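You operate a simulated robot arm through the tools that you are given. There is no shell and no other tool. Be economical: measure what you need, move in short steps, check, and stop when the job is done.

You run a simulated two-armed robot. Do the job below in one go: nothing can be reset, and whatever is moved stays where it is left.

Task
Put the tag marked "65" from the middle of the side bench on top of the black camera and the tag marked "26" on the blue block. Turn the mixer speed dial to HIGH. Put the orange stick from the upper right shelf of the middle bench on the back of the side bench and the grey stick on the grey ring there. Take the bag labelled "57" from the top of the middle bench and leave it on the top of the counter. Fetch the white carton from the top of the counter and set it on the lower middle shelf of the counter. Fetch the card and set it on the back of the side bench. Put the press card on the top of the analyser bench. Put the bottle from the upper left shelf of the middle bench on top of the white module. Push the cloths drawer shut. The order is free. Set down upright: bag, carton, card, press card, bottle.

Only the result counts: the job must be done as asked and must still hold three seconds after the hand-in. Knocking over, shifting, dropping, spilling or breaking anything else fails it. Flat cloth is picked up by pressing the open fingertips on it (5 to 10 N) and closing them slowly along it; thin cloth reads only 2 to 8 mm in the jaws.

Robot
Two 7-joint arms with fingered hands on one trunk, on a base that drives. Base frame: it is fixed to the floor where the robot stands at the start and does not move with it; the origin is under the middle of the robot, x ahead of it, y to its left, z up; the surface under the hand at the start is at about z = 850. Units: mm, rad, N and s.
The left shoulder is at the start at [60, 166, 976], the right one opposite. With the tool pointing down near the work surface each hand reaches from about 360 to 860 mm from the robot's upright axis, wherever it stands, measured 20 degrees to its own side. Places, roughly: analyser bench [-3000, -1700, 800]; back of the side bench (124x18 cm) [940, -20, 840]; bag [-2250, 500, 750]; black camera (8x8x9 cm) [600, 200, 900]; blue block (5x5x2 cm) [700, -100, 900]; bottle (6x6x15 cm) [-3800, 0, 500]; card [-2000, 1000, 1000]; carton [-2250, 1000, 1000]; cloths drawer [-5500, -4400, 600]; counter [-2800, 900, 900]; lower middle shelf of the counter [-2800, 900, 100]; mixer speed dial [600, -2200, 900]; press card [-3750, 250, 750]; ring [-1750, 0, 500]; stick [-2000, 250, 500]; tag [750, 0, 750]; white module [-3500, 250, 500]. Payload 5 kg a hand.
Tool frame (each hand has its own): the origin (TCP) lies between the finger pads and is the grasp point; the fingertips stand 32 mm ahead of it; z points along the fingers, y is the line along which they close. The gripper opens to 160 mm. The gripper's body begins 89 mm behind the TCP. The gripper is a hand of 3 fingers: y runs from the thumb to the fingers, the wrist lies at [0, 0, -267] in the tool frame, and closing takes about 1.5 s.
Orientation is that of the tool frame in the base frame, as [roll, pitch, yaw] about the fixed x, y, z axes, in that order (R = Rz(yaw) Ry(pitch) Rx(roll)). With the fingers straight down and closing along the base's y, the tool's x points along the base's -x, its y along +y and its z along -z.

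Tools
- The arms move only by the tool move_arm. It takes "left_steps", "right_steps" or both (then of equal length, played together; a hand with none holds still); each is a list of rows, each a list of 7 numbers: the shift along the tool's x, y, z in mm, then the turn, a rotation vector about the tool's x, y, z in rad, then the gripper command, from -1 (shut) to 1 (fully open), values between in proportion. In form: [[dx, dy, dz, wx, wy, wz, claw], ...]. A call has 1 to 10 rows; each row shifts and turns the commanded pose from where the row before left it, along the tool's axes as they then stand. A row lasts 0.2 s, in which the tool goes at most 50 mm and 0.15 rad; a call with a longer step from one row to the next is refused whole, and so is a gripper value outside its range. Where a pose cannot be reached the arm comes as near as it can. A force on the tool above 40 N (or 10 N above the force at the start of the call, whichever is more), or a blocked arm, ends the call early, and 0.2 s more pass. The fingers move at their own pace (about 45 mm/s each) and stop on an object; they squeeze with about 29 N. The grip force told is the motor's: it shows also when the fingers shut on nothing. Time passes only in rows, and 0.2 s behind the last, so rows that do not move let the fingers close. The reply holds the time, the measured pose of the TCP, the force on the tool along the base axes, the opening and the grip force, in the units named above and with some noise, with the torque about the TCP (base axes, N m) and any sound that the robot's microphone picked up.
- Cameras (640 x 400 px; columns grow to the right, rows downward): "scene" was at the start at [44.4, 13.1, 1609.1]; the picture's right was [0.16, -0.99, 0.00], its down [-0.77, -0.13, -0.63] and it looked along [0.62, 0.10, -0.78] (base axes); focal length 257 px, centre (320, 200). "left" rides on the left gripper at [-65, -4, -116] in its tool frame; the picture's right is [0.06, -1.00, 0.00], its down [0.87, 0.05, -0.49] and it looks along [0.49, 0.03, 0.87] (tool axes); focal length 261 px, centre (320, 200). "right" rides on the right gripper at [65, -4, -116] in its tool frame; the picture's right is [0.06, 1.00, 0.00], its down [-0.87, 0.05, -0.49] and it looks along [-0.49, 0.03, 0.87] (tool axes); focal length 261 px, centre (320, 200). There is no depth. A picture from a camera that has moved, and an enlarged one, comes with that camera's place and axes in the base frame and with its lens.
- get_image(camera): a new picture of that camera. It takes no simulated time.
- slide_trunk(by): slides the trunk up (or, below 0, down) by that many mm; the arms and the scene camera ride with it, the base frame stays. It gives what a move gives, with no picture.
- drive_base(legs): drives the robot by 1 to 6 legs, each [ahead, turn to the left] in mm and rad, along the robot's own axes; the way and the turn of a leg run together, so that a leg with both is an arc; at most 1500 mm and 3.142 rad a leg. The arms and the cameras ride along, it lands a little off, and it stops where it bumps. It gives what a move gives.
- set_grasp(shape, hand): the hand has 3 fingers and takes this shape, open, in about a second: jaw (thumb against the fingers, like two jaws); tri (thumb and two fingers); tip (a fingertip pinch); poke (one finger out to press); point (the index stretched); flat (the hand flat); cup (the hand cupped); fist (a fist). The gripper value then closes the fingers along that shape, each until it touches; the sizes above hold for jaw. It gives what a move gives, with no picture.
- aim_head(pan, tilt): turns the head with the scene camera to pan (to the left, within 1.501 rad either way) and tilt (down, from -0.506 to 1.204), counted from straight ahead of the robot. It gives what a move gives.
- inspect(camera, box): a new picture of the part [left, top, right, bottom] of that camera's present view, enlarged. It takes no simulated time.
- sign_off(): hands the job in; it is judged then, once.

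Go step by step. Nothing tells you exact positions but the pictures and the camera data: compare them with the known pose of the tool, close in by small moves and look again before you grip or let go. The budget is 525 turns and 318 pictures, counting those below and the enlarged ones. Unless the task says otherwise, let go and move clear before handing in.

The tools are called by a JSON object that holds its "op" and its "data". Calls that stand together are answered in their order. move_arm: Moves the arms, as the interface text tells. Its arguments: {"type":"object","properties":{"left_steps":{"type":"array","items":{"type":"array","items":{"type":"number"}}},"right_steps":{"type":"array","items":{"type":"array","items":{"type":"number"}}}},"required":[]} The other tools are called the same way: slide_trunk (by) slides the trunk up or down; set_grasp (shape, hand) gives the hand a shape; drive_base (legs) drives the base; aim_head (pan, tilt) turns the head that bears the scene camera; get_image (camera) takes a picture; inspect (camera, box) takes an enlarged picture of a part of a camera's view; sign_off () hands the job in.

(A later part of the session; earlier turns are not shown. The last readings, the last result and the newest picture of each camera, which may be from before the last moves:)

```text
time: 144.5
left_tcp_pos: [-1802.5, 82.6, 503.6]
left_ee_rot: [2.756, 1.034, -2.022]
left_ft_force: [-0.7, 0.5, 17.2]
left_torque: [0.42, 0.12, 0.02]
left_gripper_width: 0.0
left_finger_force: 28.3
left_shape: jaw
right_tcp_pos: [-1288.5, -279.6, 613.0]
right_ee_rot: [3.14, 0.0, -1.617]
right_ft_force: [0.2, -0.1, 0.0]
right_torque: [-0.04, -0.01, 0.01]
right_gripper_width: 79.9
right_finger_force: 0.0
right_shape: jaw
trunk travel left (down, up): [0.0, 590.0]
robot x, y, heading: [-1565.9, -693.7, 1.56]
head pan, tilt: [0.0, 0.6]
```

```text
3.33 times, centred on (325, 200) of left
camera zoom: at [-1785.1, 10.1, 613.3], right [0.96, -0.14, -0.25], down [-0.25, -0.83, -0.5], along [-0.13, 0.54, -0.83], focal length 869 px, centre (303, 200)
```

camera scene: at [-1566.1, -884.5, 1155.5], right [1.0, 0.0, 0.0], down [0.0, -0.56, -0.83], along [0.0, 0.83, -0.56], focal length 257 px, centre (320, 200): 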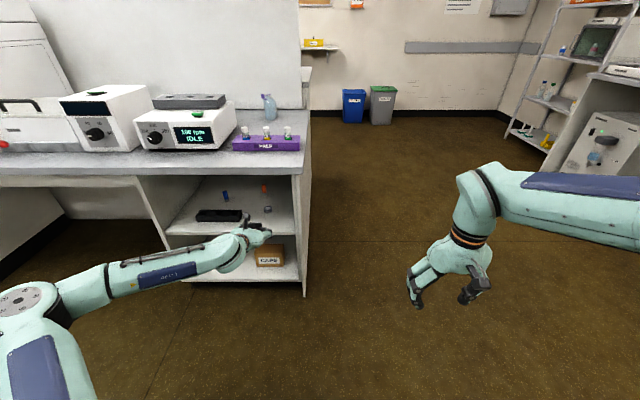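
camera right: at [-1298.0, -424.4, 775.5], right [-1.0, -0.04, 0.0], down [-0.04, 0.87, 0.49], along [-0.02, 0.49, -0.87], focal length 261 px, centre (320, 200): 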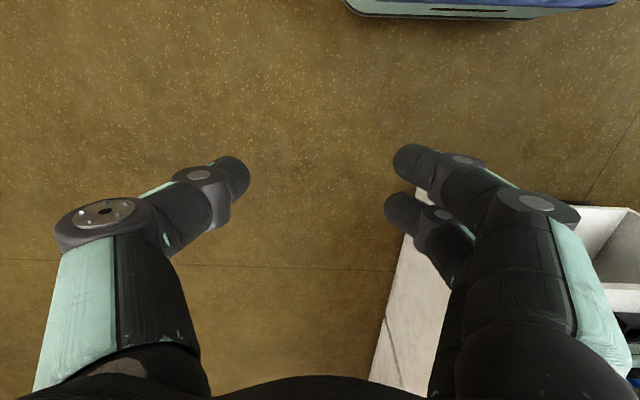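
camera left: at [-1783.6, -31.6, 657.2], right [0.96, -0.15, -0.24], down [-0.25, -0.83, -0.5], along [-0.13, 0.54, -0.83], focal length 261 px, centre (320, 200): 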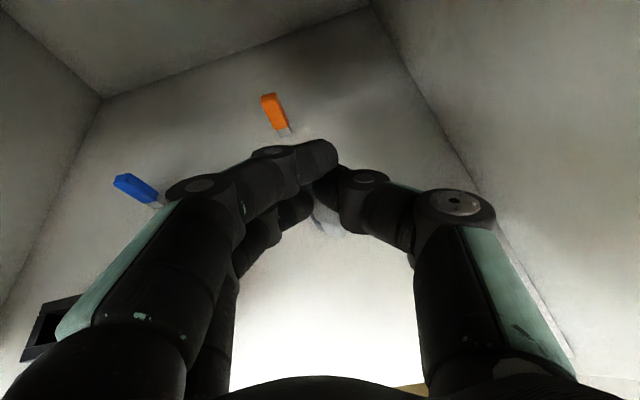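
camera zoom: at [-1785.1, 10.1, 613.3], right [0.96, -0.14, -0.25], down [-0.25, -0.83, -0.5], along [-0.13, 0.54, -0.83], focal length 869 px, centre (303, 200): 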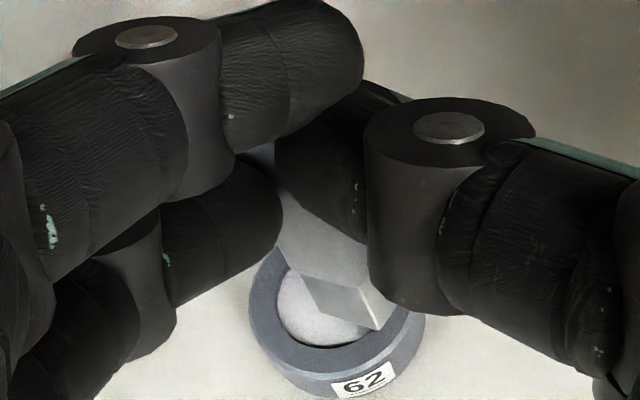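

Contact felt. I ease up 2 mm and open.

{"op": "slide_trunk", "data": {"by": 2}}

{"op": "move_arm", "data": {"left_steps": [[0, 0, 0, 0, 0, 0, -0.9], [0, 0, 0, 0, 0, 0, -0.8], [0, 0, 0, 0, 0, 0, -0.7], [0, 0, 0, 0, 0, 0, -0.6], [0, 0, 0, 0, 0, 0, -0.5], [0, 0, 0, 0, 0, 0, -0.4]]}}

{"op": "get_image", "data": {"camera": "left"}}

```text
time: 145.0
left_tcp_pos: [-1802.4, 82.8, 502.9]
left_ee_rot: [2.762, 1.031, -2.016]
left_ft_force: [-0.6, 1.8, 17.1]
left_torque: [0.5, 0.06, -0.02]
left_gripper_width: 0.0
left_finger_force: 28.9
left_shape: jaw
right_tcp_pos: [-1288.4, -280.9, 615.0]
right_ee_rot: [3.141, 0.0, -1.616]
right_ft_force: [1.1, 0.1, -0.4]
right_torque: [0.04, -0.05, 0.01]
right_gripper_width: 80.2
right_finger_force: 0.1
right_shape: jaw
trunk travel left (down, up): [-2.0, 588.0]
robot x, y, heading: [-1567.3, -694.2, 1.561]
head pan, tilt: [0.0, 0.6]
```

```text
time: 146.4
left_tcp_pos: [-1801.9, 81.8, 501.0]
left_ee_rot: [2.765, 1.028, -2.014]
left_ft_force: [-0.3, 0.2, 0.0]
left_torque: [0.03, -0.01, 0.0]
left_gripper_width: 47.8
left_finger_force: 0.1
left_shape: jaw
right_tcp_pos: [-1288.1, -279.8, 616.0]
right_ee_rot: [-3.141, -0.002, -1.617]
right_ft_force: [0.8, 0.8, 0.5]
right_torque: [0.02, -0.03, 0.0]
right_gripper_width: 80.1
right_finger_force: 0.0
right_shape: jaw
trunk travel left (down, up): [-2.0, 588.0]
robot x, y, heading: [-1567.4, -690.1, 1.563]
head pan, tilt: [0.0, 0.6]
```

```text
219 pictures are left
camera left: at [-1785.7, 10.5, 611.9], right [0.96, -0.14, -0.24], down [-0.25, -0.83, -0.5], along [-0.13, 0.54, -0.83], focal length 261 px, centre (320, 200)
```

left: 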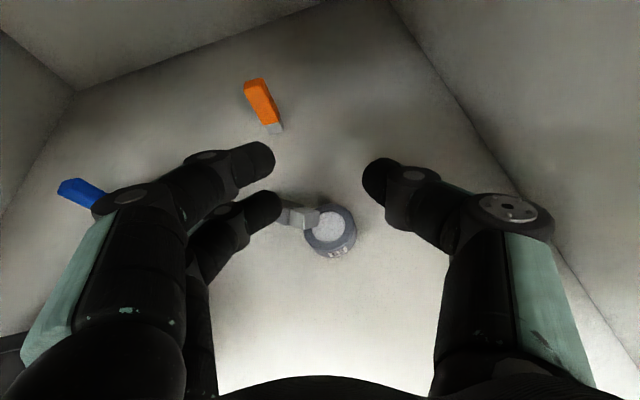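

{"op": "inspect", "data": {"camera": "left", "box": [240, 160, 380, 280]}}

```text
3.33 times, centred on (310, 220) of left
camera zoom: at [-1785.7, 10.5, 611.9], right [0.96, -0.14, -0.24], down [-0.25, -0.83, -0.5], along [-0.13, 0.54, -0.83], focal length 869 px, centre (353, 133)
```

zoom: 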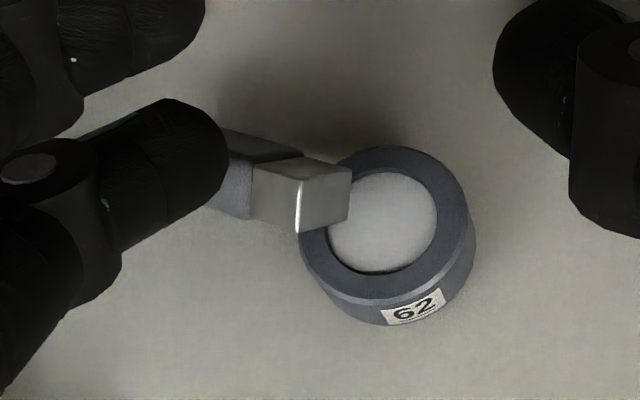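

The stick tipped over, leaning with one end on the ring. I back out and find a lower-reaching arm posture.

{"op": "slide_trunk", "data": {"by": 30}}

{"op": "get_image", "data": {"camera": "left"}}

{"op": "drive_base", "data": {"legs": [[-300, 0]]}}

{"op": "slide_trunk", "data": {"by": 200}}

{"op": "get_image", "data": {"camera": "scene"}}

```text
time: 147.2
left_tcp_pos: [-1802.6, 83.6, 531.5]
left_ee_rot: [2.764, 1.028, -2.015]
left_ft_force: [0.0, -0.2, 0.5]
left_torque: [0.03, 0.0, 0.0]
left_gripper_width: 47.5
left_finger_force: 0.0
left_shape: jaw
right_tcp_pos: [-1288.2, -280.5, 646.2]
right_ee_rot: [-3.141, -0.002, -1.617]
right_ft_force: [-1.3, -0.1, 0.9]
right_torque: [-0.01, -0.01, 0.02]
right_gripper_width: 80.3
right_finger_force: 0.0
right_shape: jaw
trunk travel left (down, up): [-32.0, 558.0]
robot x, y, heading: [-1564.6, -689.1, 1.557]
head pan, tilt: [0.0, 0.6]
```

```text
217 pictures are left
camera left: at [-1785.8, 10.5, 641.9], right [0.96, -0.14, -0.24], down [-0.25, -0.83, -0.5], along [-0.13, 0.54, -0.83], focal length 261 px, centre (320, 200)
```

left: 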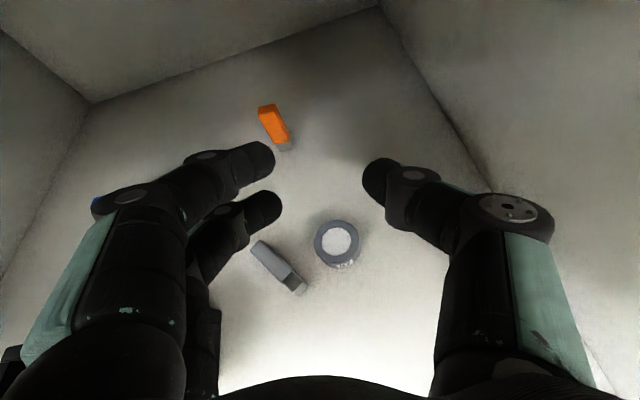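

```text
time: 149.2
left_tcp_pos: [-1804.1, -214.5, 531.0]
left_ee_rot: [2.766, 1.029, -2.018]
left_ft_force: [-1.4, 0.1, 0.0]
left_torque: [0.01, -0.01, 0.02]
left_gripper_width: 47.5
left_finger_force: 0.0
left_shape: jaw
right_tcp_pos: [-1291.9, -578.1, 645.2]
right_ee_rot: [3.141, -0.001, -1.618]
right_ft_force: [-0.2, 0.0, -0.4]
right_torque: [0.02, 0.04, -0.01]
right_gripper_width: 80.0
right_finger_force: 0.0
right_shape: jaw
trunk travel left (down, up): [-32.0, 558.0]
robot x, y, heading: [-1570.2, -989.0, 1.559]
head pan, tilt: [0.0, 0.6]
```

```text
time: 151.4
left_tcp_pos: [-1804.8, -214.9, 731.4]
left_ee_rot: [2.766, 1.027, -2.018]
left_ft_force: [0.9, 0.4, 0.5]
left_torque: [-0.01, -0.02, 0.0]
left_gripper_width: 47.4
left_finger_force: 0.0
left_shape: jaw
right_tcp_pos: [-1291.3, -579.4, 845.6]
right_ee_rot: [3.14, -0.003, -1.618]
right_ft_force: [-0.1, -0.9, -0.1]
right_torque: [0.03, 0.0, -0.03]
right_gripper_width: 79.8
right_finger_force: 0.1
right_shape: jaw
trunk travel left (down, up): [-232.0, 358.0]
robot x, y, heading: [-1571.0, -990.7, 1.558]
head pan, tilt: [0.0, 0.6]
```

```text
216 pictures are left
camera scene: at [-1569.1, -930.0, 1340.4], right [1.0, -0.01, 0.0], down [-0.01, -0.56, -0.82], along [0.01, 0.82, -0.57], focal length 257 px, centre (320, 200)
```

scene: 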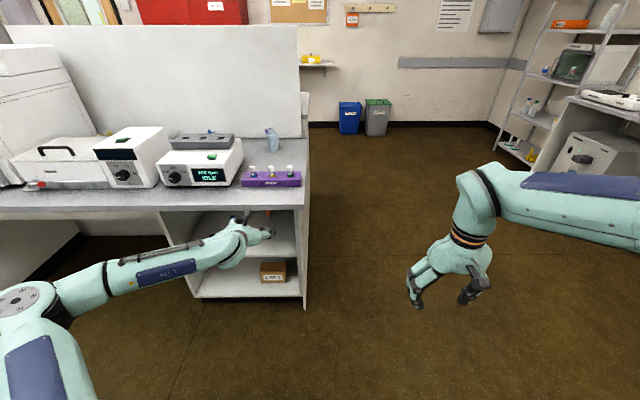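

{"op": "move_arm", "data": {"left_steps": [[0, 0, 0, -0.005, 0.011, -0.113, -0.25], [0, 0, 0, -0.005, 0.011, -0.113, -0.25], [26, 0, 15, 0, 0, 0, -0.25], [26, 0, 15, 0, 0, 0, -0.25], [26, 0, 15, 0, 0, 0, -0.25], [26, 0, 15, 0, 0, 0, -0.25], [26, 0, 15, 0, 0, 0, -0.25], [0, 0, 0, 0, 0, 0, -0.25]]}}

{"op": "get_image", "data": {"camera": "scene"}}

```text
time: 153.2
left_tcp_pos: [-1830.1, -205.0, 680.9]
left_ee_rot: [-3.135, 1.035, -1.57]
left_ft_force: [1.0, 0.3, 0.4]
left_torque: [0.01, 0.0, -0.04]
left_gripper_width: 59.7
left_finger_force: 0.0
left_shape: jaw
left hand out of reach, approached as far as the arm can: row 3, 4, 5, 6, 7
right_tcp_pos: [-1292.0, -579.4, 845.7]
right_ee_rot: [-3.141, -0.002, -1.618]
right_ft_force: [-0.5, -0.4, -0.4]
right_torque: [0.01, 0.03, 0.01]
right_gripper_width: 80.0
right_finger_force: 0.1
right_shape: jaw
trunk travel left (down, up): [-232.0, 358.0]
robot x, y, heading: [-1569.9, -990.3, 1.563]
head pan, tilt: [0.0, 0.6]
```

```text
215 pictures are left
camera scene: at [-1569.0, -930.1, 1340.5], right [1.0, -0.01, 0.0], down [-0.01, -0.56, -0.83], along [0.01, 0.82, -0.56], focal length 257 px, centre (320, 200)
```

scene: 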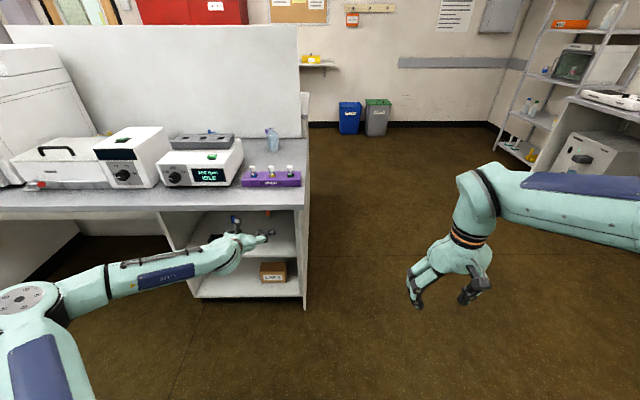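

{"op": "set_grasp", "data": {"hand": "left", "shape": "tip"}}

{"op": "get_image", "data": {"camera": "left"}}

{"op": "move_arm", "data": {"left_steps": [[0, 0, 0, 0, 0.13, 0, -0.5], [0, 0, 0, 0, 0.13, 0, -0.8], [0, 0, 0, 0, 0, 0, -0.9], [0, 0, 0, 0, 0, 0, -0.9], [0, 0, 0, 0, 0, 0, -0.9]]}}

{"op": "get_image", "data": {"camera": "left"}}

```text
time: 154.1
left_tcp_pos: [-1830.0, -205.7, 681.7]
left_ee_rot: [-3.135, 1.035, -1.569]
left_ft_force: [-0.3, 0.2, -0.2]
left_torque: [-0.02, -0.01, 0.0]
left_gripper_width: 159.9
left_finger_force: 0.2
left_shape: tip
right_tcp_pos: [-1292.0, -578.7, 846.1]
right_ee_rot: [-3.14, -0.002, -1.62]
right_ft_force: [-0.6, 0.0, -0.1]
right_torque: [-0.02, -0.01, -0.01]
right_gripper_width: 80.1
right_finger_force: 0.1
right_shape: jaw
trunk travel left (down, up): [-232.0, 358.0]
robot x, y, heading: [-1571.5, -989.9, 1.56]
head pan, tilt: [0.0, 0.6]
```

```text
214 pictures are left
camera left: at [-1826.9, -271.8, 796.8], right [1.0, -0.04, -0.05], down [-0.06, -0.87, -0.5], along [-0.03, 0.5, -0.87], focal length 261 px, centre (320, 200)
```

left: 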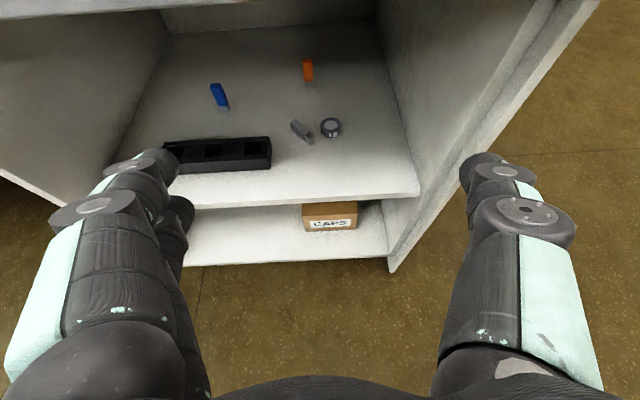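

```text
time: 155.3
left_tcp_pos: [-1830.1, -206.5, 683.5]
left_ee_rot: [3.142, 0.789, -1.569]
left_ft_force: [0.1, 0.4, 0.6]
left_torque: [-0.02, 0.01, -0.03]
left_gripper_width: 57.2
left_finger_force: 0.0
left_shape: tip
right_tcp_pos: [-1292.2, -579.1, 844.9]
right_ee_rot: [3.141, -0.002, -1.619]
right_ft_force: [-0.4, 0.0, 0.4]
right_torque: [0.0, -0.02, 0.0]
right_gripper_width: 80.2
right_finger_force: 0.1
right_shape: jaw
trunk travel left (down, up): [-232.0, 358.0]
robot x, y, heading: [-1572.8, -989.5, 1.56]
head pan, tilt: [0.0, 0.6]
```

```text
213 pictures are left
camera left: at [-1826.6, -242.5, 809.7], right [1.0, -0.04, -0.04], down [-0.05, -0.96, -0.27], along [-0.03, 0.27, -0.96], focal length 261 px, centre (320, 200)
```

left: 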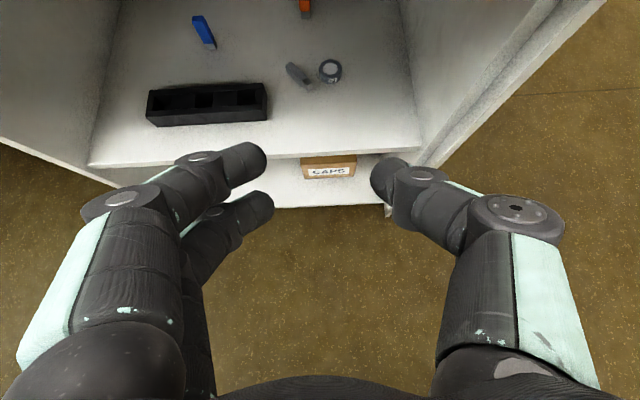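

{"op": "move_arm", "data": {"left_steps": [[0, 0, 0, 0, 0, 0, -1], [0, 0, 0, 0, 0, 0, -1], [0, 0, 0, 0, 0, 0, -1], [0, 0, 0, 0, 0, 0, -1], [0, 0, 0, 0, 0, 0, -1]]}}

{"op": "inspect", "data": {"camera": "left", "box": [140, 100, 500, 320]}}

{"op": "set_grasp", "data": {"hand": "left", "shape": "tri"}}

{"op": "move_arm", "data": {"left_steps": [[0, 0, 0, 0, 0, 0, -1], [0, 0, 0, 0, 0, 0, -1], [0, 0, 0, 0, 0, 0, -1], [0, 0, 0, 0, 0, 0, -1], [0, 0, 0, 0, 0, 0, -1], [0, 0, 0, 0, 0, 0, -1], [0, 0, 0, 0, 0, 0, -1], [0, 0, 0, 0, 0, 0, -1]]}}

{"op": "inspect", "data": {"camera": "left", "box": [140, 100, 500, 320]}}

```text
time: 156.5
left_tcp_pos: [-1830.2, -205.5, 682.5]
left_ee_rot: [-3.14, 0.789, -1.57]
left_ft_force: [0.6, -0.2, -0.9]
left_torque: [-0.01, 0.04, -0.03]
left_gripper_width: 0.0
left_finger_force: 28.7
left_shape: tip
right_tcp_pos: [-1291.6, -580.3, 845.8]
right_ee_rot: [-3.14, -0.001, -1.619]
right_ft_force: [0.9, -0.4, 0.3]
right_torque: [0.02, 0.03, -0.02]
right_gripper_width: 80.0
right_finger_force: 0.0
right_shape: jaw
trunk travel left (down, up): [-232.0, 358.0]
robot x, y, heading: [-1570.3, -989.7, 1.558]
head pan, tilt: [0.0, 0.6]
```

```text
1.78 times, centred on (320, 210) of left
camera zoom: at [-1826.5, -242.5, 809.7], right [1.0, -0.04, -0.04], down [-0.05, -0.96, -0.27], along [-0.03, 0.27, -0.96], focal length 463 px, centre (320, 182)
```

zoom: 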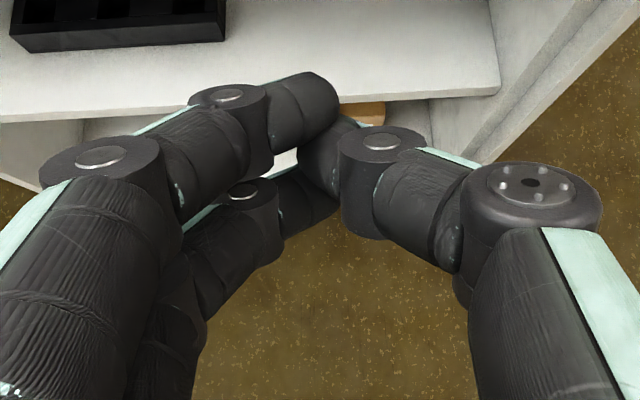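

```text
time: 157.4
left_tcp_pos: [-1830.4, -205.6, 682.1]
left_ee_rot: [-3.141, 0.789, -1.57]
left_ft_force: [0.3, 0.5, 0.0]
left_torque: [-0.04, 0.01, -0.02]
left_gripper_width: 159.9
left_finger_force: 0.0
left_shape: tri
right_tcp_pos: [-1290.8, -579.0, 845.6]
right_ee_rot: [-3.142, -0.003, -1.619]
right_ft_force: [0.2, 0.1, 0.0]
right_torque: [0.01, 0.0, 0.0]
right_gripper_width: 79.8
right_finger_force: 0.1
right_shape: jaw
trunk travel left (down, up): [-232.0, 358.0]
robot x, y, heading: [-1568.8, -989.6, 1.559]
head pan, tilt: [0.0, 0.6]
```

```text
time: 159.2
left_tcp_pos: [-1830.2, -206.5, 681.8]
left_ee_rot: [3.141, 0.788, -1.569]
left_ft_force: [0.5, 0.0, 0.4]
left_torque: [-0.02, -0.02, 0.02]
left_gripper_width: 0.0
left_finger_force: 0.0
left_shape: tri
right_tcp_pos: [-1291.4, -577.8, 846.1]
right_ee_rot: [3.141, -0.001, -1.62]
right_ft_force: [0.1, 0.0, 1.0]
right_torque: [0.01, 0.03, -0.02]
right_gripper_width: 80.0
right_finger_force: 0.1
right_shape: jaw
trunk travel left (down, up): [-232.0, 358.0]
robot x, y, heading: [-1568.7, -988.8, 1.56]
head pan, tilt: [0.0, 0.6]
```

```text
1.78 times, centred on (320, 210) of left
camera zoom: at [-1826.5, -242.5, 809.7], right [1.0, -0.04, -0.04], down [-0.05, -0.96, -0.27], along [-0.03, 0.27, -0.96], focal length 463 px, centre (320, 182)
```

zoom: 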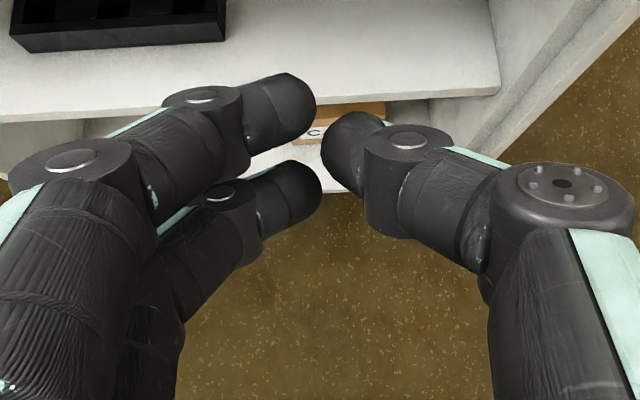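

{"op": "inspect", "data": {"camera": "left", "box": [270, 45, 360, 105]}}

{"op": "set_grasp", "data": {"hand": "left", "shape": "jaw"}}

```text
6.67 times, centred on (315, 75) of left
camera zoom: at [-1826.5, -242.5, 809.7], right [1.0, -0.04, -0.04], down [-0.05, -0.96, -0.27], along [-0.03, 0.27, -0.96], focal length 1738 px, centre (353, 1033)
```

zoom: 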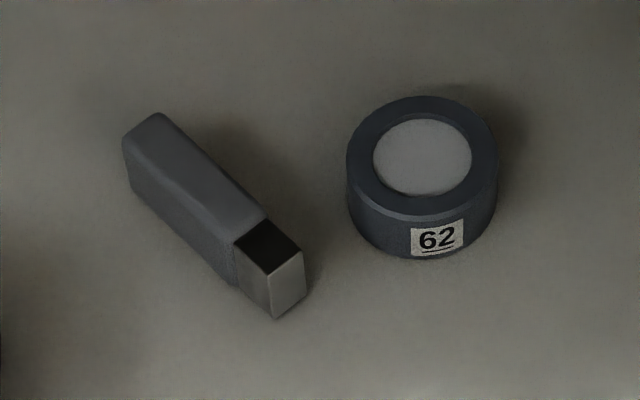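

```text
time: 160.1
left_tcp_pos: [-1829.8, -205.7, 682.1]
left_ee_rot: [3.142, 0.79, -1.569]
left_ft_force: [-0.5, -0.5, 0.2]
left_torque: [-0.01, -0.02, -0.02]
left_gripper_width: 160.0
left_finger_force: 0.0
left_shape: jaw
right_tcp_pos: [-1292.1, -579.1, 845.6]
right_ee_rot: [-3.14, -0.002, -1.619]
right_ft_force: [-0.6, -0.6, -0.5]
right_torque: [0.0, -0.04, -0.04]
right_gripper_width: 79.9
right_finger_force: 0.1
right_shape: jaw
trunk travel left (down, up): [-232.0, 358.0]
robot x, y, heading: [-1569.1, -987.1, 1.557]
head pan, tilt: [0.0, 0.6]
```

I reposition so the left hand enters about 20° toward the left, better aligned with the fallen stick.

{"op": "drive_base", "data": {"legs": [[0, -1.277], [354, 0], [0, 1.64]]}}

{"op": "slide_trunk", "data": {"by": -200}}

{"op": "move_arm", "data": {"left_steps": [[0, 0, 0, 0, 0, 0, -0.3], [0, 0, 0, 0, 0, 0, -0.3], [0, 0, 0, 0, 0, 0, -0.3], [0, 0, 0, 0, 0, 0, -0.3], [0, 0, 0, 0, 0, 0, -0.3]]}}

{"op": "get_image", "data": {"camera": "left"}}

{"op": "get_image", "data": {"camera": "scene"}}

```text
time: 162.9
left_tcp_pos: [-1092.7, -313.5, 715.4]
left_ee_rot: [3.11, 0.853, -2.491]
left_ft_force: [-0.1, 0.3, -0.1]
left_torque: [-0.1, 0.04, -0.05]
left_gripper_width: 159.7
left_finger_force: 0.1
left_shape: jaw
right_tcp_pos: [-1064.0, -973.2, 844.9]
right_ee_rot: [3.141, -0.006, -2.578]
right_ft_force: [0.3, 0.3, 0.7]
right_torque: [-0.07, 0.01, 0.03]
right_gripper_width: 80.0
right_finger_force: 0.1
right_shape: jaw
trunk travel left (down, up): [-232.0, 358.0]
robot x, y, heading: [-1560.9, -980.4, 0.627]
head pan, tilt: [0.0, 0.6]
stopped in leg 1: the robot was blocked; the commanded pose is now the measured one
```

```text
time: 165.1
left_tcp_pos: [-1093.2, -315.9, 516.4]
left_ee_rot: [3.107, 0.851, -2.494]
left_ft_force: [0.0, 0.4, 0.0]
left_torque: [-0.01, -0.02, 0.0]
left_gripper_width: 159.9
left_finger_force: 0.1
left_shape: jaw
right_tcp_pos: [-1065.4, -974.6, 644.2]
right_ee_rot: [3.14, -0.003, -2.578]
right_ft_force: [0.6, -0.5, 0.6]
right_torque: [-0.01, -0.01, 0.03]
right_gripper_width: 79.9
right_finger_force: 0.1
right_shape: jaw
trunk travel left (down, up): [-32.0, 558.0]
robot x, y, heading: [-1561.6, -978.1, 0.632]
head pan, tilt: [0.0, 0.6]
```

```text
time: 166.3
left_tcp_pos: [-1092.7, -315.0, 515.2]
left_ee_rot: [3.108, 0.851, -2.495]
left_ft_force: [-0.1, -0.8, -0.2]
left_torque: [-0.02, 0.0, 0.0]
left_gripper_width: 56.5
left_finger_force: 0.0
left_shape: jaw
right_tcp_pos: [-1064.7, -973.8, 645.4]
right_ee_rot: [3.141, -0.005, -2.578]
right_ft_force: [0.7, -0.1, 0.4]
right_torque: [0.01, 0.01, 0.01]
right_gripper_width: 80.2
right_finger_force: 0.0
right_shape: jaw
trunk travel left (down, up): [-32.0, 558.0]
robot x, y, heading: [-1560.6, -981.9, 0.63]
head pan, tilt: [0.0, 0.6]
```

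```text
209 pictures are left
camera left: at [-1124.0, -347.8, 640.3], right [0.59, -0.81, -0.07], down [-0.78, -0.54, -0.33], along [0.23, 0.25, -0.94], focal length 261 px, centre (320, 200)
```

left: 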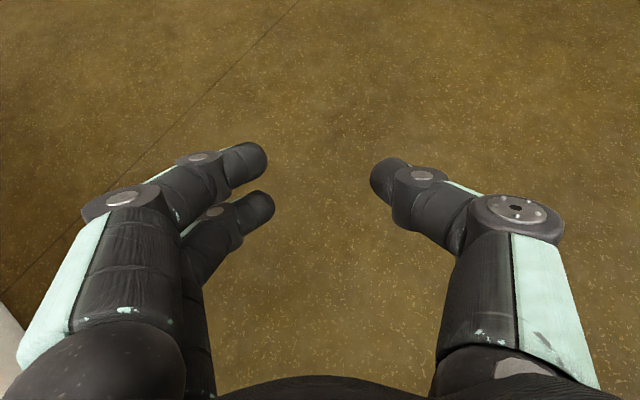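

```text
208 pictures are left
camera scene: at [-1512.9, -946.9, 1140.5], right [0.59, -0.81, 0.0], down [-0.46, -0.33, -0.83], along [0.67, 0.49, -0.56], focal length 257 px, centre (320, 200)
```

scene: 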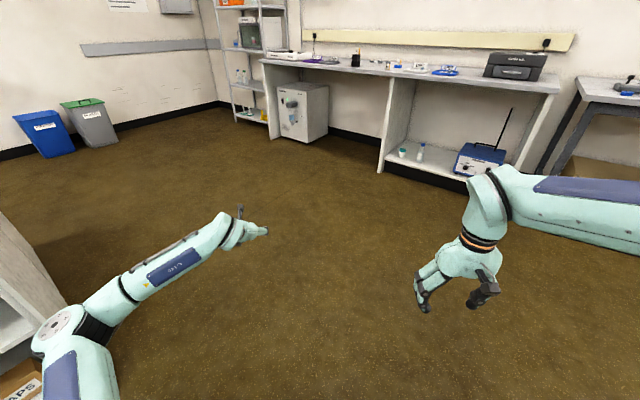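

The base's rear corner probably touched the island. I drive forward first, then turn.

{"op": "drive_base", "data": {"legs": [[350, 0], [0, 1.29]]}}

{"op": "move_arm", "data": {"left_steps": [[10, 0, 10, 0, 0.05, 0, -0.4], [10, 0, 10, 0, 0.04, 0, -0.4], [5, 0, 5, 0, 0, 0, -0.4], [0, 0, 0, 0, 0, 0, -0.4]]}}

{"op": "get_image", "data": {"camera": "left"}}

```text
time: 171.0
left_tcp_pos: [-1566.6, -26.6, 516.7]
left_ee_rot: [3.118, 0.854, -1.529]
left_ft_force: [16.6, -4.5, -3.2]
left_torque: [0.22, 0.23, 0.83]
left_gripper_width: 51.3
left_finger_force: 0.0
left_shape: jaw
right_tcp_pos: [-1014.9, -356.9, 644.6]
right_ee_rot: [3.14, -0.003, -1.578]
right_ft_force: [0.3, -0.6, 0.0]
right_torque: [0.01, 0.01, -0.01]
right_gripper_width: 80.0
right_finger_force: 0.0
right_shape: jaw
trunk travel left (down, up): [-32.0, 558.0]
robot x, y, heading: [-1280.8, -776.8, 1.622]
head pan, tilt: [0.0, 0.6]
stopped in leg 2: the force on the tool passed its limit at 62 N (the readings are from after the stop); the commanded pose is now the measured one
```

```text
time: 171.5
left_tcp_pos: [-1567.2, -29.5, 508.9]
left_ee_rot: [3.118, 0.819, -1.545]
left_ft_force: [14.8, -2.1, 0.1]
left_torque: [0.05, 0.39, 0.55]
left_gripper_width: 44.2
left_finger_force: 0.0
left_shape: jaw
left hand out of reach, approached as far as the arm can: row 1
right_tcp_pos: [-1013.7, -357.3, 645.2]
right_ee_rot: [3.139, -0.005, -1.582]
right_ft_force: [0.5, 0.0, 1.0]
right_torque: [-0.01, 0.0, 0.01]
right_gripper_width: 79.6
right_finger_force: 0.1
right_shape: jaw
trunk travel left (down, up): [-32.0, 558.0]
robot x, y, heading: [-1273.7, -775.4, 1.616]
head pan, tilt: [0.0, 0.6]
stopped in row 2 (left hand): the force on the tool passed its limit at 44 N (the readings are from after the stop); the commanded pose is now the measured one
```

```text
207 pictures are left
camera left: at [-1559.8, -68.5, 635.3], right [1.0, 0.0, -0.06], down [-0.02, -0.95, -0.3], along [-0.06, 0.3, -0.95], focal length 261 px, centre (320, 200)
```

left: 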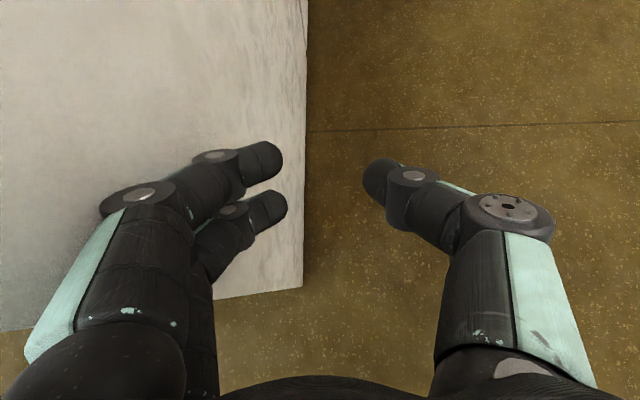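

The hand swung against the bench's side panel. I turn away and back off.

{"op": "drive_base", "data": {"legs": [[0, -0.12], [-250, 0]]}}

{"op": "get_image", "data": {"camera": "scene"}}

```text
time: 173.9
left_tcp_pos: [-1496.5, -247.5, 507.4]
left_ee_rot: [3.12, 0.817, -1.658]
left_ft_force: [-0.5, 0.3, -0.4]
left_torque: [0.01, 0.0, -0.02]
left_gripper_width: 48.0
left_finger_force: 0.2
left_shape: jaw
right_tcp_pos: [-983.4, -639.7, 644.6]
right_ee_rot: [3.141, -0.004, -1.699]
right_ft_force: [-0.4, 0.0, 0.5]
right_torque: [-0.02, 0.0, 0.0]
right_gripper_width: 79.8
right_finger_force: 0.0
right_shape: jaw
trunk travel left (down, up): [-32.0, 558.0]
robot x, y, heading: [-1296.0, -1026.1, 1.494]
head pan, tilt: [0.0, 0.6]
```

```text
206 pictures are left
camera scene: at [-1290.3, -966.2, 1140.5], right [1.0, -0.07, 0.0], down [-0.04, -0.56, -0.82], along [0.06, 0.82, -0.57], focal length 257 px, centre (320, 200)
```

scene: 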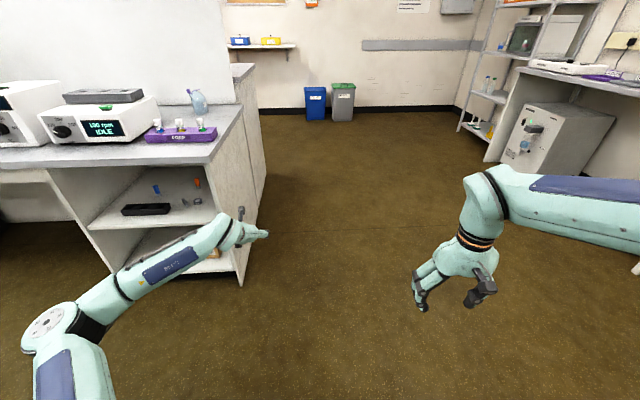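

{"op": "drive_base", "data": {"legs": [[0, -1.494], [113, 0], [0, 1.92]]}}

{"op": "move_arm", "data": {"left_steps": [[10, 0, 10, 0, 0, 0, -0.4], [10, 0, 10, 0, 0, 0, -0.4], [0, 0, 0, 0, 0, 0, -0.4]]}}

{"op": "get_image", "data": {"camera": "left"}}

```text
time: 183.7
left_tcp_pos: [-1677.4, -392.7, 508.3]
left_ee_rot: [3.119, 0.82, -1.253]
left_ft_force: [0.8, -0.1, -0.6]
left_torque: [-0.02, -0.01, -0.01]
left_gripper_width: 48.0
left_finger_force: 0.0
left_shape: jaw
right_tcp_pos: [-1050.6, -550.3, 644.9]
right_ee_rot: [3.141, -0.004, -1.293]
right_ft_force: [0.0, -0.2, -0.1]
right_torque: [0.0, 0.03, -0.02]
right_gripper_width: 80.0
right_finger_force: 0.1
right_shape: jaw
trunk travel left (down, up): [-32.0, 558.0]
robot x, y, heading: [-1184.1, -1026.2, 1.908]
head pan, tilt: [0.0, 0.6]
```

```text
time: 184.5
left_tcp_pos: [-1677.6, -393.4, 480.9]
left_ee_rot: [3.118, 0.818, -1.252]
left_ft_force: [0.2, -0.6, 0.0]
left_torque: [0.01, 0.03, -0.05]
left_gripper_width: 47.8
left_finger_force: 0.0
left_shape: jaw
right_tcp_pos: [-1049.5, -550.2, 645.5]
right_ee_rot: [3.141, -0.004, -1.293]
right_ft_force: [-0.1, 0.2, -0.2]
right_torque: [0.01, -0.01, 0.01]
right_gripper_width: 80.1
right_finger_force: 0.0
right_shape: jaw
trunk travel left (down, up): [-32.0, 558.0]
robot x, y, heading: [-1182.0, -1026.5, 1.909]
head pan, tilt: [0.0, 0.6]
```

```text
205 pictures are left
camera left: at [-1659.5, -428.5, 607.9], right [0.96, 0.29, -0.06], down [0.26, -0.92, -0.3], along [-0.14, 0.27, -0.95], focal length 261 px, centre (320, 200)
```

left: 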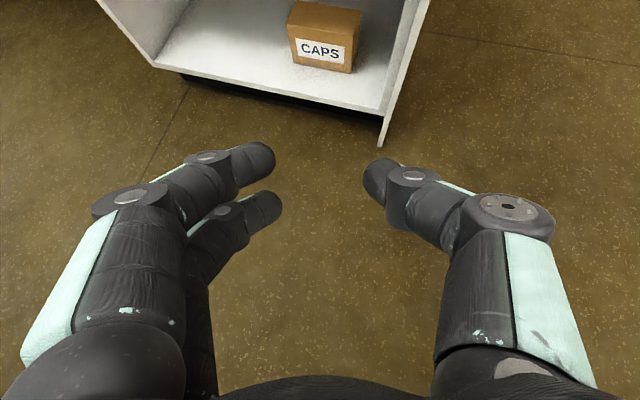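

{"op": "slide_trunk", "data": {"by": -12}}

{"op": "drive_base", "data": {"legs": [[400, 0.008]]}}

{"op": "get_image", "data": {"camera": "left"}}

{"op": "get_image", "data": {"camera": "scene"}}

```text
time: 185.1
left_tcp_pos: [-1677.5, -392.9, 469.2]
left_ee_rot: [3.119, 0.819, -1.252]
left_ft_force: [0.4, 0.5, 0.4]
left_torque: [-0.03, 0.04, 0.0]
left_gripper_width: 48.3
left_finger_force: 0.0
left_shape: jaw
right_tcp_pos: [-1051.3, -549.7, 633.3]
right_ee_rot: [-3.141, -0.004, -1.292]
right_ft_force: [0.5, -0.1, -1.0]
right_torque: [0.01, 0.01, 0.01]
right_gripper_width: 80.1
right_finger_force: 0.1
right_shape: jaw
trunk travel left (down, up): [-20.0, 570.0]
robot x, y, heading: [-1185.0, -1026.4, 1.906]
head pan, tilt: [0.0, 0.6]
```

```text
time: 187.6
left_tcp_pos: [-1823.5, -16.7, 469.2]
left_ee_rot: [3.117, 0.819, -1.238]
left_ft_force: [-0.1, 0.4, 0.1]
left_torque: [0.02, -0.01, 0.0]
left_gripper_width: 47.8
left_finger_force: 0.0
left_shape: jaw
right_tcp_pos: [-1194.8, -166.4, 632.5]
right_ee_rot: [3.14, -0.004, -1.278]
right_ft_force: [0.8, -0.8, 0.3]
right_torque: [-0.01, -0.05, 0.01]
right_gripper_width: 79.7
right_finger_force: 0.1
right_shape: jaw
trunk travel left (down, up): [-20.0, 570.0]
robot x, y, heading: [-1319.8, -647.2, 1.915]
head pan, tilt: [0.0, 0.6]
```

```text
204 pictures are left
camera left: at [-1804.3, -52.0, 596.1], right [0.95, 0.3, -0.06], down [0.27, -0.92, -0.3], along [-0.15, 0.27, -0.95], focal length 261 px, centre (320, 200)
```

left: 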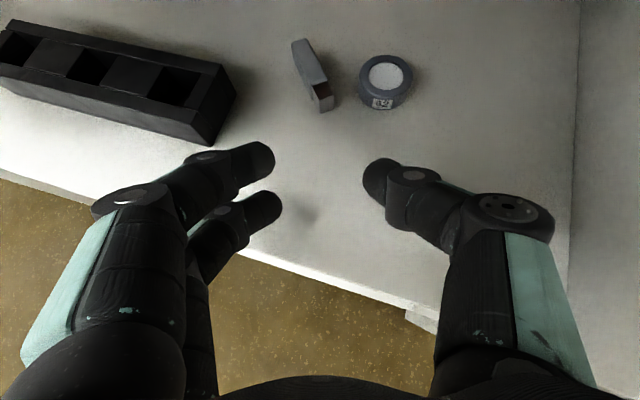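

```text
203 pictures are left
camera scene: at [-1340.5, -589.3, 1128.5], right [0.94, 0.34, 0.0], down [0.19, -0.53, -0.83], along [-0.28, 0.78, -0.56], focal length 257 px, centre (320, 200)
```

scene: 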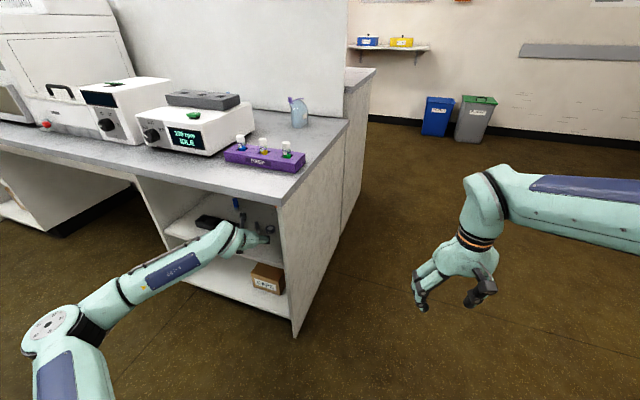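

{"op": "drive_base", "data": {"legs": [[0, 0.009], [104, 0]]}}

{"op": "move_arm", "data": {"left_steps": [[0, 0, 0, 0, 0, 0, -0.5], [0, 0, 0, 0, 0, 0, -0.5]]}}

{"op": "get_image", "data": {"camera": "left"}}

```text
time: 189.1
left_tcp_pos: [-1864.8, 76.1, 469.3]
left_ee_rot: [3.118, 0.82, -1.231]
left_ft_force: [-0.6, 0.8, 0.1]
left_torque: [-0.04, 0.0, 0.0]
left_gripper_width: 47.9
left_finger_force: 0.0
left_shape: jaw
right_tcp_pos: [-1234.9, -67.8, 633.7]
right_ee_rot: [-3.141, -0.003, -1.271]
right_ft_force: [0.0, 1.0, 0.2]
right_torque: [0.01, 0.01, 0.02]
right_gripper_width: 79.8
right_finger_force: 0.1
right_shape: jaw
trunk travel left (down, up): [-20.0, 570.0]
robot x, y, heading: [-1357.1, -551.5, 1.928]
head pan, tilt: [0.0, 0.6]
```

```text
time: 189.7
left_tcp_pos: [-1864.6, 75.0, 469.0]
left_ee_rot: [3.12, 0.817, -1.233]
left_ft_force: [0.6, 0.3, 1.1]
left_torque: [0.04, 0.02, -0.01]
left_gripper_width: 40.4
left_finger_force: 0.0
left_shape: jaw
right_tcp_pos: [-1234.6, -68.6, 634.4]
right_ee_rot: [-3.142, -0.004, -1.269]
right_ft_force: [0.2, 0.0, -0.3]
right_torque: [-0.03, -0.04, 0.0]
right_gripper_width: 79.8
right_finger_force: 0.0
right_shape: jaw
trunk travel left (down, up): [-20.0, 570.0]
robot x, y, heading: [-1353.7, -549.2, 1.928]
head pan, tilt: [0.0, 0.6]
```

```text
202 pictures are left
camera left: at [-1845.6, 40.3, 596.1], right [0.95, 0.31, -0.06], down [0.28, -0.91, -0.3], along [-0.15, 0.27, -0.95], focal length 261 px, centre (320, 200)
```

left: 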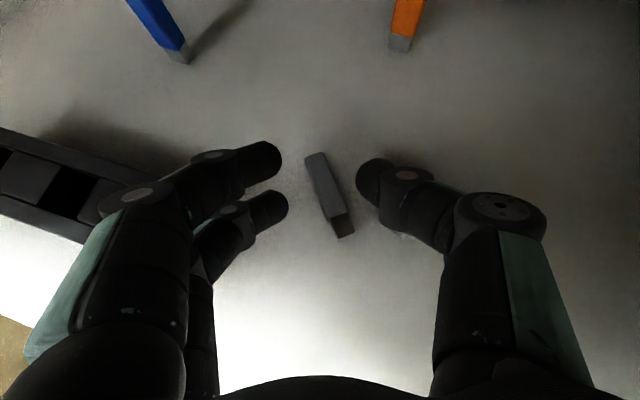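

{"op": "slide_trunk", "data": {"by": -17}}

{"op": "get_image", "data": {"camera": "left"}}

```text
time: 190.3
left_tcp_pos: [-1864.5, 77.2, 457.3]
left_ee_rot: [3.117, 0.828, -1.235]
left_ft_force: [-2.7, 0.1, 18.5]
left_torque: [-0.01, 0.71, -0.02]
left_gripper_width: 41.1
left_finger_force: 0.1
left_shape: jaw
right_tcp_pos: [-1234.9, -69.0, 615.7]
right_ee_rot: [3.14, -0.001, -1.269]
right_ft_force: [0.4, -0.2, -0.5]
right_torque: [0.04, 0.02, 0.01]
right_gripper_width: 80.0
right_finger_force: 0.0
right_shape: jaw
trunk travel left (down, up): [-3.0, 587.0]
robot x, y, heading: [-1356.4, -549.7, 1.928]
head pan, tilt: [0.0, 0.6]
```

```text
201 pictures are left
camera left: at [-1845.5, 40.0, 583.0], right [0.95, 0.31, -0.06], down [0.28, -0.91, -0.3], along [-0.15, 0.27, -0.95], focal length 261 px, centre (320, 200)
```

left: 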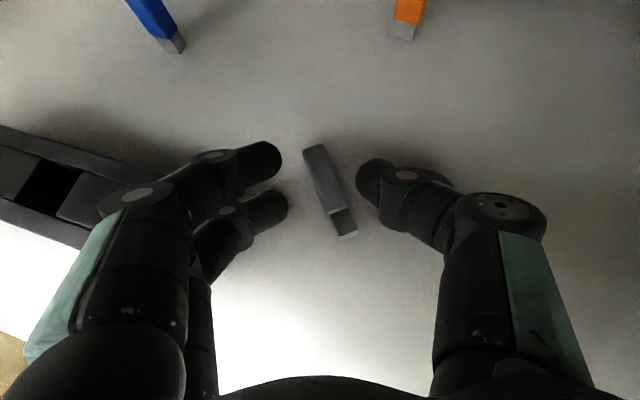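

{"op": "slide_trunk", "data": {"by": 5}}

{"op": "move_arm", "data": {"left_steps": [[0, 0, 0, 0, 0, 0, -0.7], [0, 0, 0, 0, 0, 0, -0.85], [0, 0, 0, 0, 0, 0, -1], [0, 0, 0, 0, 0, 0, -1], [0, 0, 0, 0, 0, 0, -1]]}}

{"op": "get_image", "data": {"camera": "left"}}

```text
time: 190.9
left_tcp_pos: [-1864.5, 75.6, 457.1]
left_ee_rot: [3.118, 0.816, -1.23]
left_ft_force: [-2.0, 0.2, 10.1]
left_torque: [0.02, 0.35, -0.04]
left_gripper_width: 40.8
left_finger_force: 0.1
left_shape: jaw
right_tcp_pos: [-1234.5, -68.9, 620.5]
right_ee_rot: [3.138, -0.004, -1.27]
right_ft_force: [-0.4, -0.1, -0.2]
right_torque: [-0.02, 0.0, -0.01]
right_gripper_width: 79.9
right_finger_force: 0.1
right_shape: jaw
trunk travel left (down, up): [-8.0, 582.0]
robot x, y, heading: [-1359.6, -550.4, 1.93]
head pan, tilt: [0.0, 0.6]
```

```text
time: 192.1
left_tcp_pos: [-1863.8, 75.4, 458.2]
left_ee_rot: [3.118, 0.818, -1.23]
left_ft_force: [-0.9, 2.5, 6.7]
left_torque: [0.06, 0.18, -0.03]
left_gripper_width: 0.0
left_finger_force: 29.3
left_shape: jaw
right_tcp_pos: [-1235.1, -68.3, 621.6]
right_ee_rot: [3.14, -0.004, -1.269]
right_ft_force: [-0.2, 1.1, -0.7]
right_torque: [0.03, 0.0, 0.0]
right_gripper_width: 80.0
right_finger_force: 0.1
right_shape: jaw
trunk travel left (down, up): [-8.0, 582.0]
robot x, y, heading: [-1359.3, -548.8, 1.929]
head pan, tilt: [0.0, 0.6]
```

```text
200 pictures are left
camera left: at [-1845.5, 40.1, 584.1], right [0.95, 0.31, -0.06], down [0.28, -0.91, -0.3], along [-0.15, 0.27, -0.95], focal length 261 px, centre (320, 200)
```

left: 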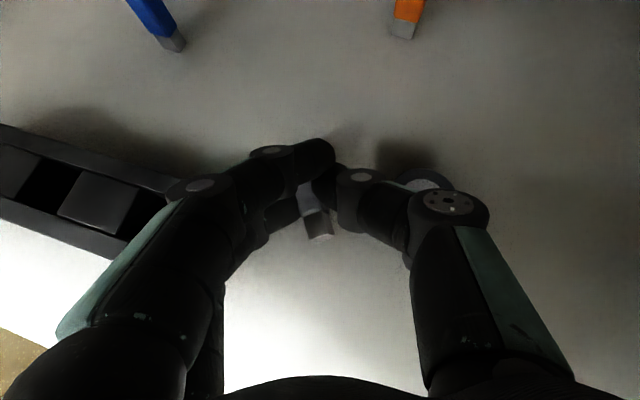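

{"op": "slide_trunk", "data": {"by": 27}}

{"op": "inspect", "data": {"camera": "left", "box": [230, 110, 460, 270]}}

```text
time: 192.8
left_tcp_pos: [-1864.3, 75.3, 484.0]
left_ee_rot: [3.12, 0.816, -1.229]
left_ft_force: [-0.2, -0.8, -0.3]
left_torque: [-0.02, 0.0, -0.05]
left_gripper_width: 0.0
left_finger_force: 28.2
left_shape: jaw
right_tcp_pos: [-1233.9, -68.5, 647.8]
right_ee_rot: [-3.141, -0.004, -1.271]
right_ft_force: [0.1, -0.5, -0.2]
right_torque: [-0.04, 0.02, -0.01]
right_gripper_width: 79.8
right_finger_force: 0.0
right_shape: jaw
trunk travel left (down, up): [-35.0, 555.0]
robot x, y, heading: [-1352.0, -551.0, 1.927]
head pan, tilt: [0.0, 0.6]
```

```text
2.50 times, centred on (345, 190) of left
camera zoom: at [-1845.6, 40.2, 610.6], right [0.95, 0.31, -0.06], down [0.28, -0.91, -0.3], along [-0.15, 0.26, -0.95], focal length 652 px, centre (258, 225)
```

zoom: 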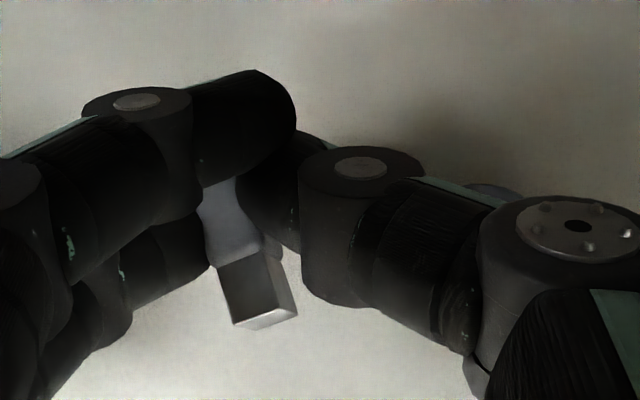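

The stick is lifted, lying level in the fingers. I back out and re-enter straight toward the ring.

{"op": "drive_base", "data": {"legs": [[-330, 0], [0, -1.707], [-320, 0], [0, 1.35]]}}

{"op": "get_image", "data": {"camera": "left"}}

```text
time: 204.4
left_tcp_pos: [-1832.4, -184.7, 485.2]
left_ee_rot: [3.119, 0.819, -1.556]
left_ft_force: [0.4, 0.2, -0.3]
left_torque: [0.0, 0.01, -0.01]
left_gripper_width: 0.1
left_finger_force: 29.1
left_shape: jaw
right_tcp_pos: [-1281.8, -522.9, 647.8]
right_ee_rot: [3.141, -0.004, -1.597]
right_ft_force: [0.1, -0.3, -0.4]
right_torque: [-0.01, -0.01, -0.01]
right_gripper_width: 79.9
right_finger_force: 0.2
right_shape: jaw
trunk travel left (down, up): [-35.0, 555.0]
robot x, y, heading: [-1550.8, -937.6, 1.602]
head pan, tilt: [0.0, 0.6]
```

```text
198 pictures are left
camera left: at [-1825.9, -224.6, 611.0], right [1.0, -0.01, -0.06], down [-0.03, -0.95, -0.3], along [-0.06, 0.3, -0.95], focal length 261 px, centre (320, 200)
```

left: 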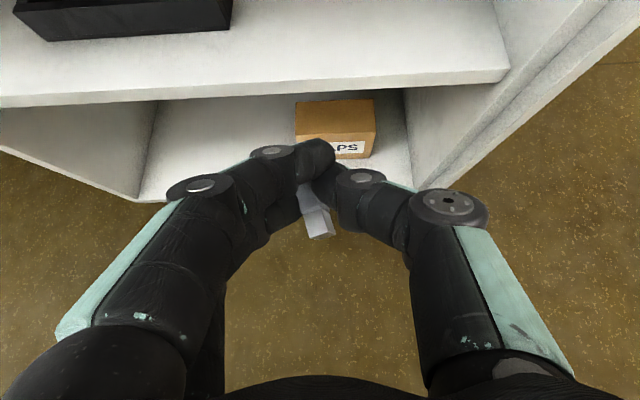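

{"op": "drive_base", "data": {"legs": [[0, -0.031], [195, 0]]}}

{"op": "get_image", "data": {"camera": "left"}}

{"op": "inspect", "data": {"camera": "scene", "box": [210, 190, 310, 260]}}

```text
time: 206.3
left_tcp_pos: [-1809.4, 15.9, 484.7]
left_ee_rot: [3.119, 0.82, -1.586]
left_ft_force: [-0.1, 0.1, 0.0]
left_torque: [-0.03, -0.01, -0.02]
left_gripper_width: 0.0
left_finger_force: 28.8
left_shape: jaw
right_tcp_pos: [-1269.0, -338.2, 647.6]
right_ee_rot: [-3.141, -0.002, -1.628]
right_ft_force: [0.4, -0.4, 0.2]
right_torque: [0.01, -0.01, -0.01]
right_gripper_width: 80.1
right_finger_force: 0.0
right_shape: jaw
trunk travel left (down, up): [-35.0, 555.0]
robot x, y, heading: [-1552.1, -748.3, 1.566]
head pan, tilt: [0.0, 0.6]
```

```text
197 pictures are left
camera left: at [-1803.9, -24.4, 611.1], right [1.0, -0.04, -0.06], down [-0.06, -0.95, -0.3], along [-0.05, 0.3, -0.95], focal length 261 px, centre (320, 200)
```

left: 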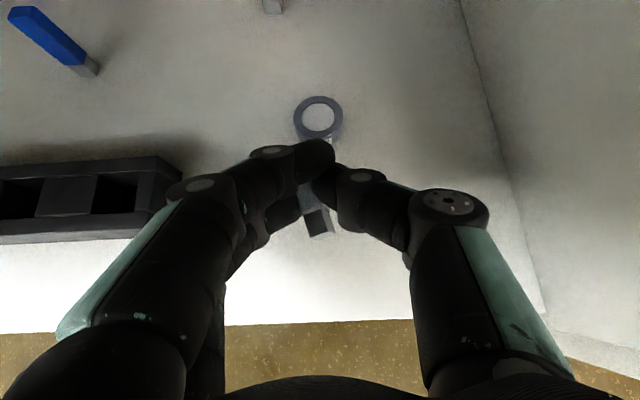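

```text
5.71 times, centred on (260, 225) of scene
camera zoom: at [-1551.6, -687.8, 1143.5], right [1.0, 0.0, 0.0], down [0.0, -0.56, -0.83], along [0.0, 0.83, -0.56], focal length 1470 px, centre (663, 57)
```

zoom: 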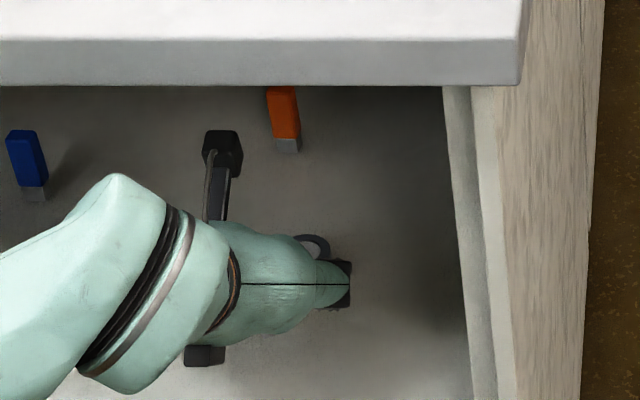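

{"op": "drive_base", "data": {"legs": [[0, -0.011], [68, 0]]}}

{"op": "inspect", "data": {"camera": "left", "box": [240, 110, 400, 270]}}

{"op": "get_image", "data": {"camera": "scene"}}

```text
time: 207.7
left_tcp_pos: [-1801.7, 87.0, 484.6]
left_ee_rot: [3.12, 0.819, -1.596]
left_ft_force: [0.2, -0.6, -0.5]
left_torque: [0.04, -0.02, -0.01]
left_gripper_width: 0.0
left_finger_force: 28.8
left_shape: jaw
right_tcp_pos: [-1265.5, -272.4, 647.5]
right_ee_rot: [3.142, -0.004, -1.639]
right_ft_force: [0.4, 0.7, -0.9]
right_torque: [0.03, 0.02, -0.01]
right_gripper_width: 79.9
right_finger_force: 0.0
right_shape: jaw
trunk travel left (down, up): [-35.0, 555.0]
robot x, y, heading: [-1553.6, -674.3, 1.56]
head pan, tilt: [0.0, 0.6]
```

```text
2.50 times, centred on (320, 190) of left
camera zoom: at [-1795.9, 47.8, 611.0], right [1.0, -0.05, -0.06], down [-0.07, -0.95, -0.3], along [-0.04, 0.3, -0.95], focal length 652 px, centre (320, 225)
```

zoom: 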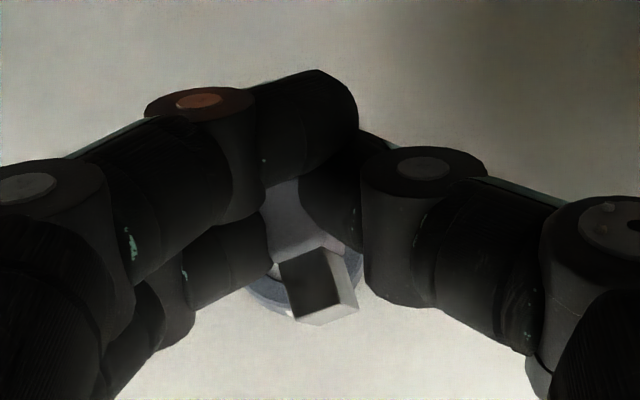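

```text
194 pictures are left
camera scene: at [-1550.4, -618.0, 1143.5], right [1.0, -0.01, 0.0], down [0.0, -0.56, -0.83], along [0.01, 0.83, -0.56], focal length 257 px, centre (320, 200)
```

scene: 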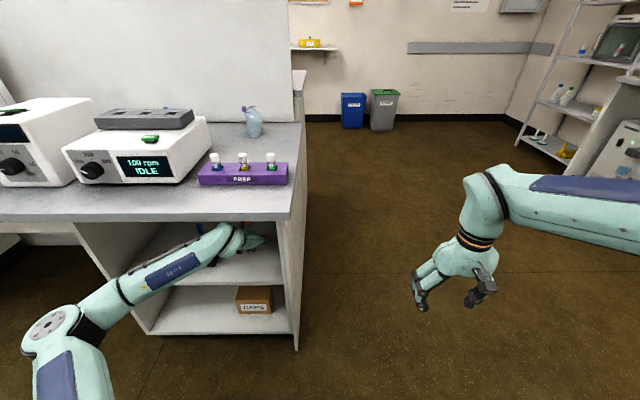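

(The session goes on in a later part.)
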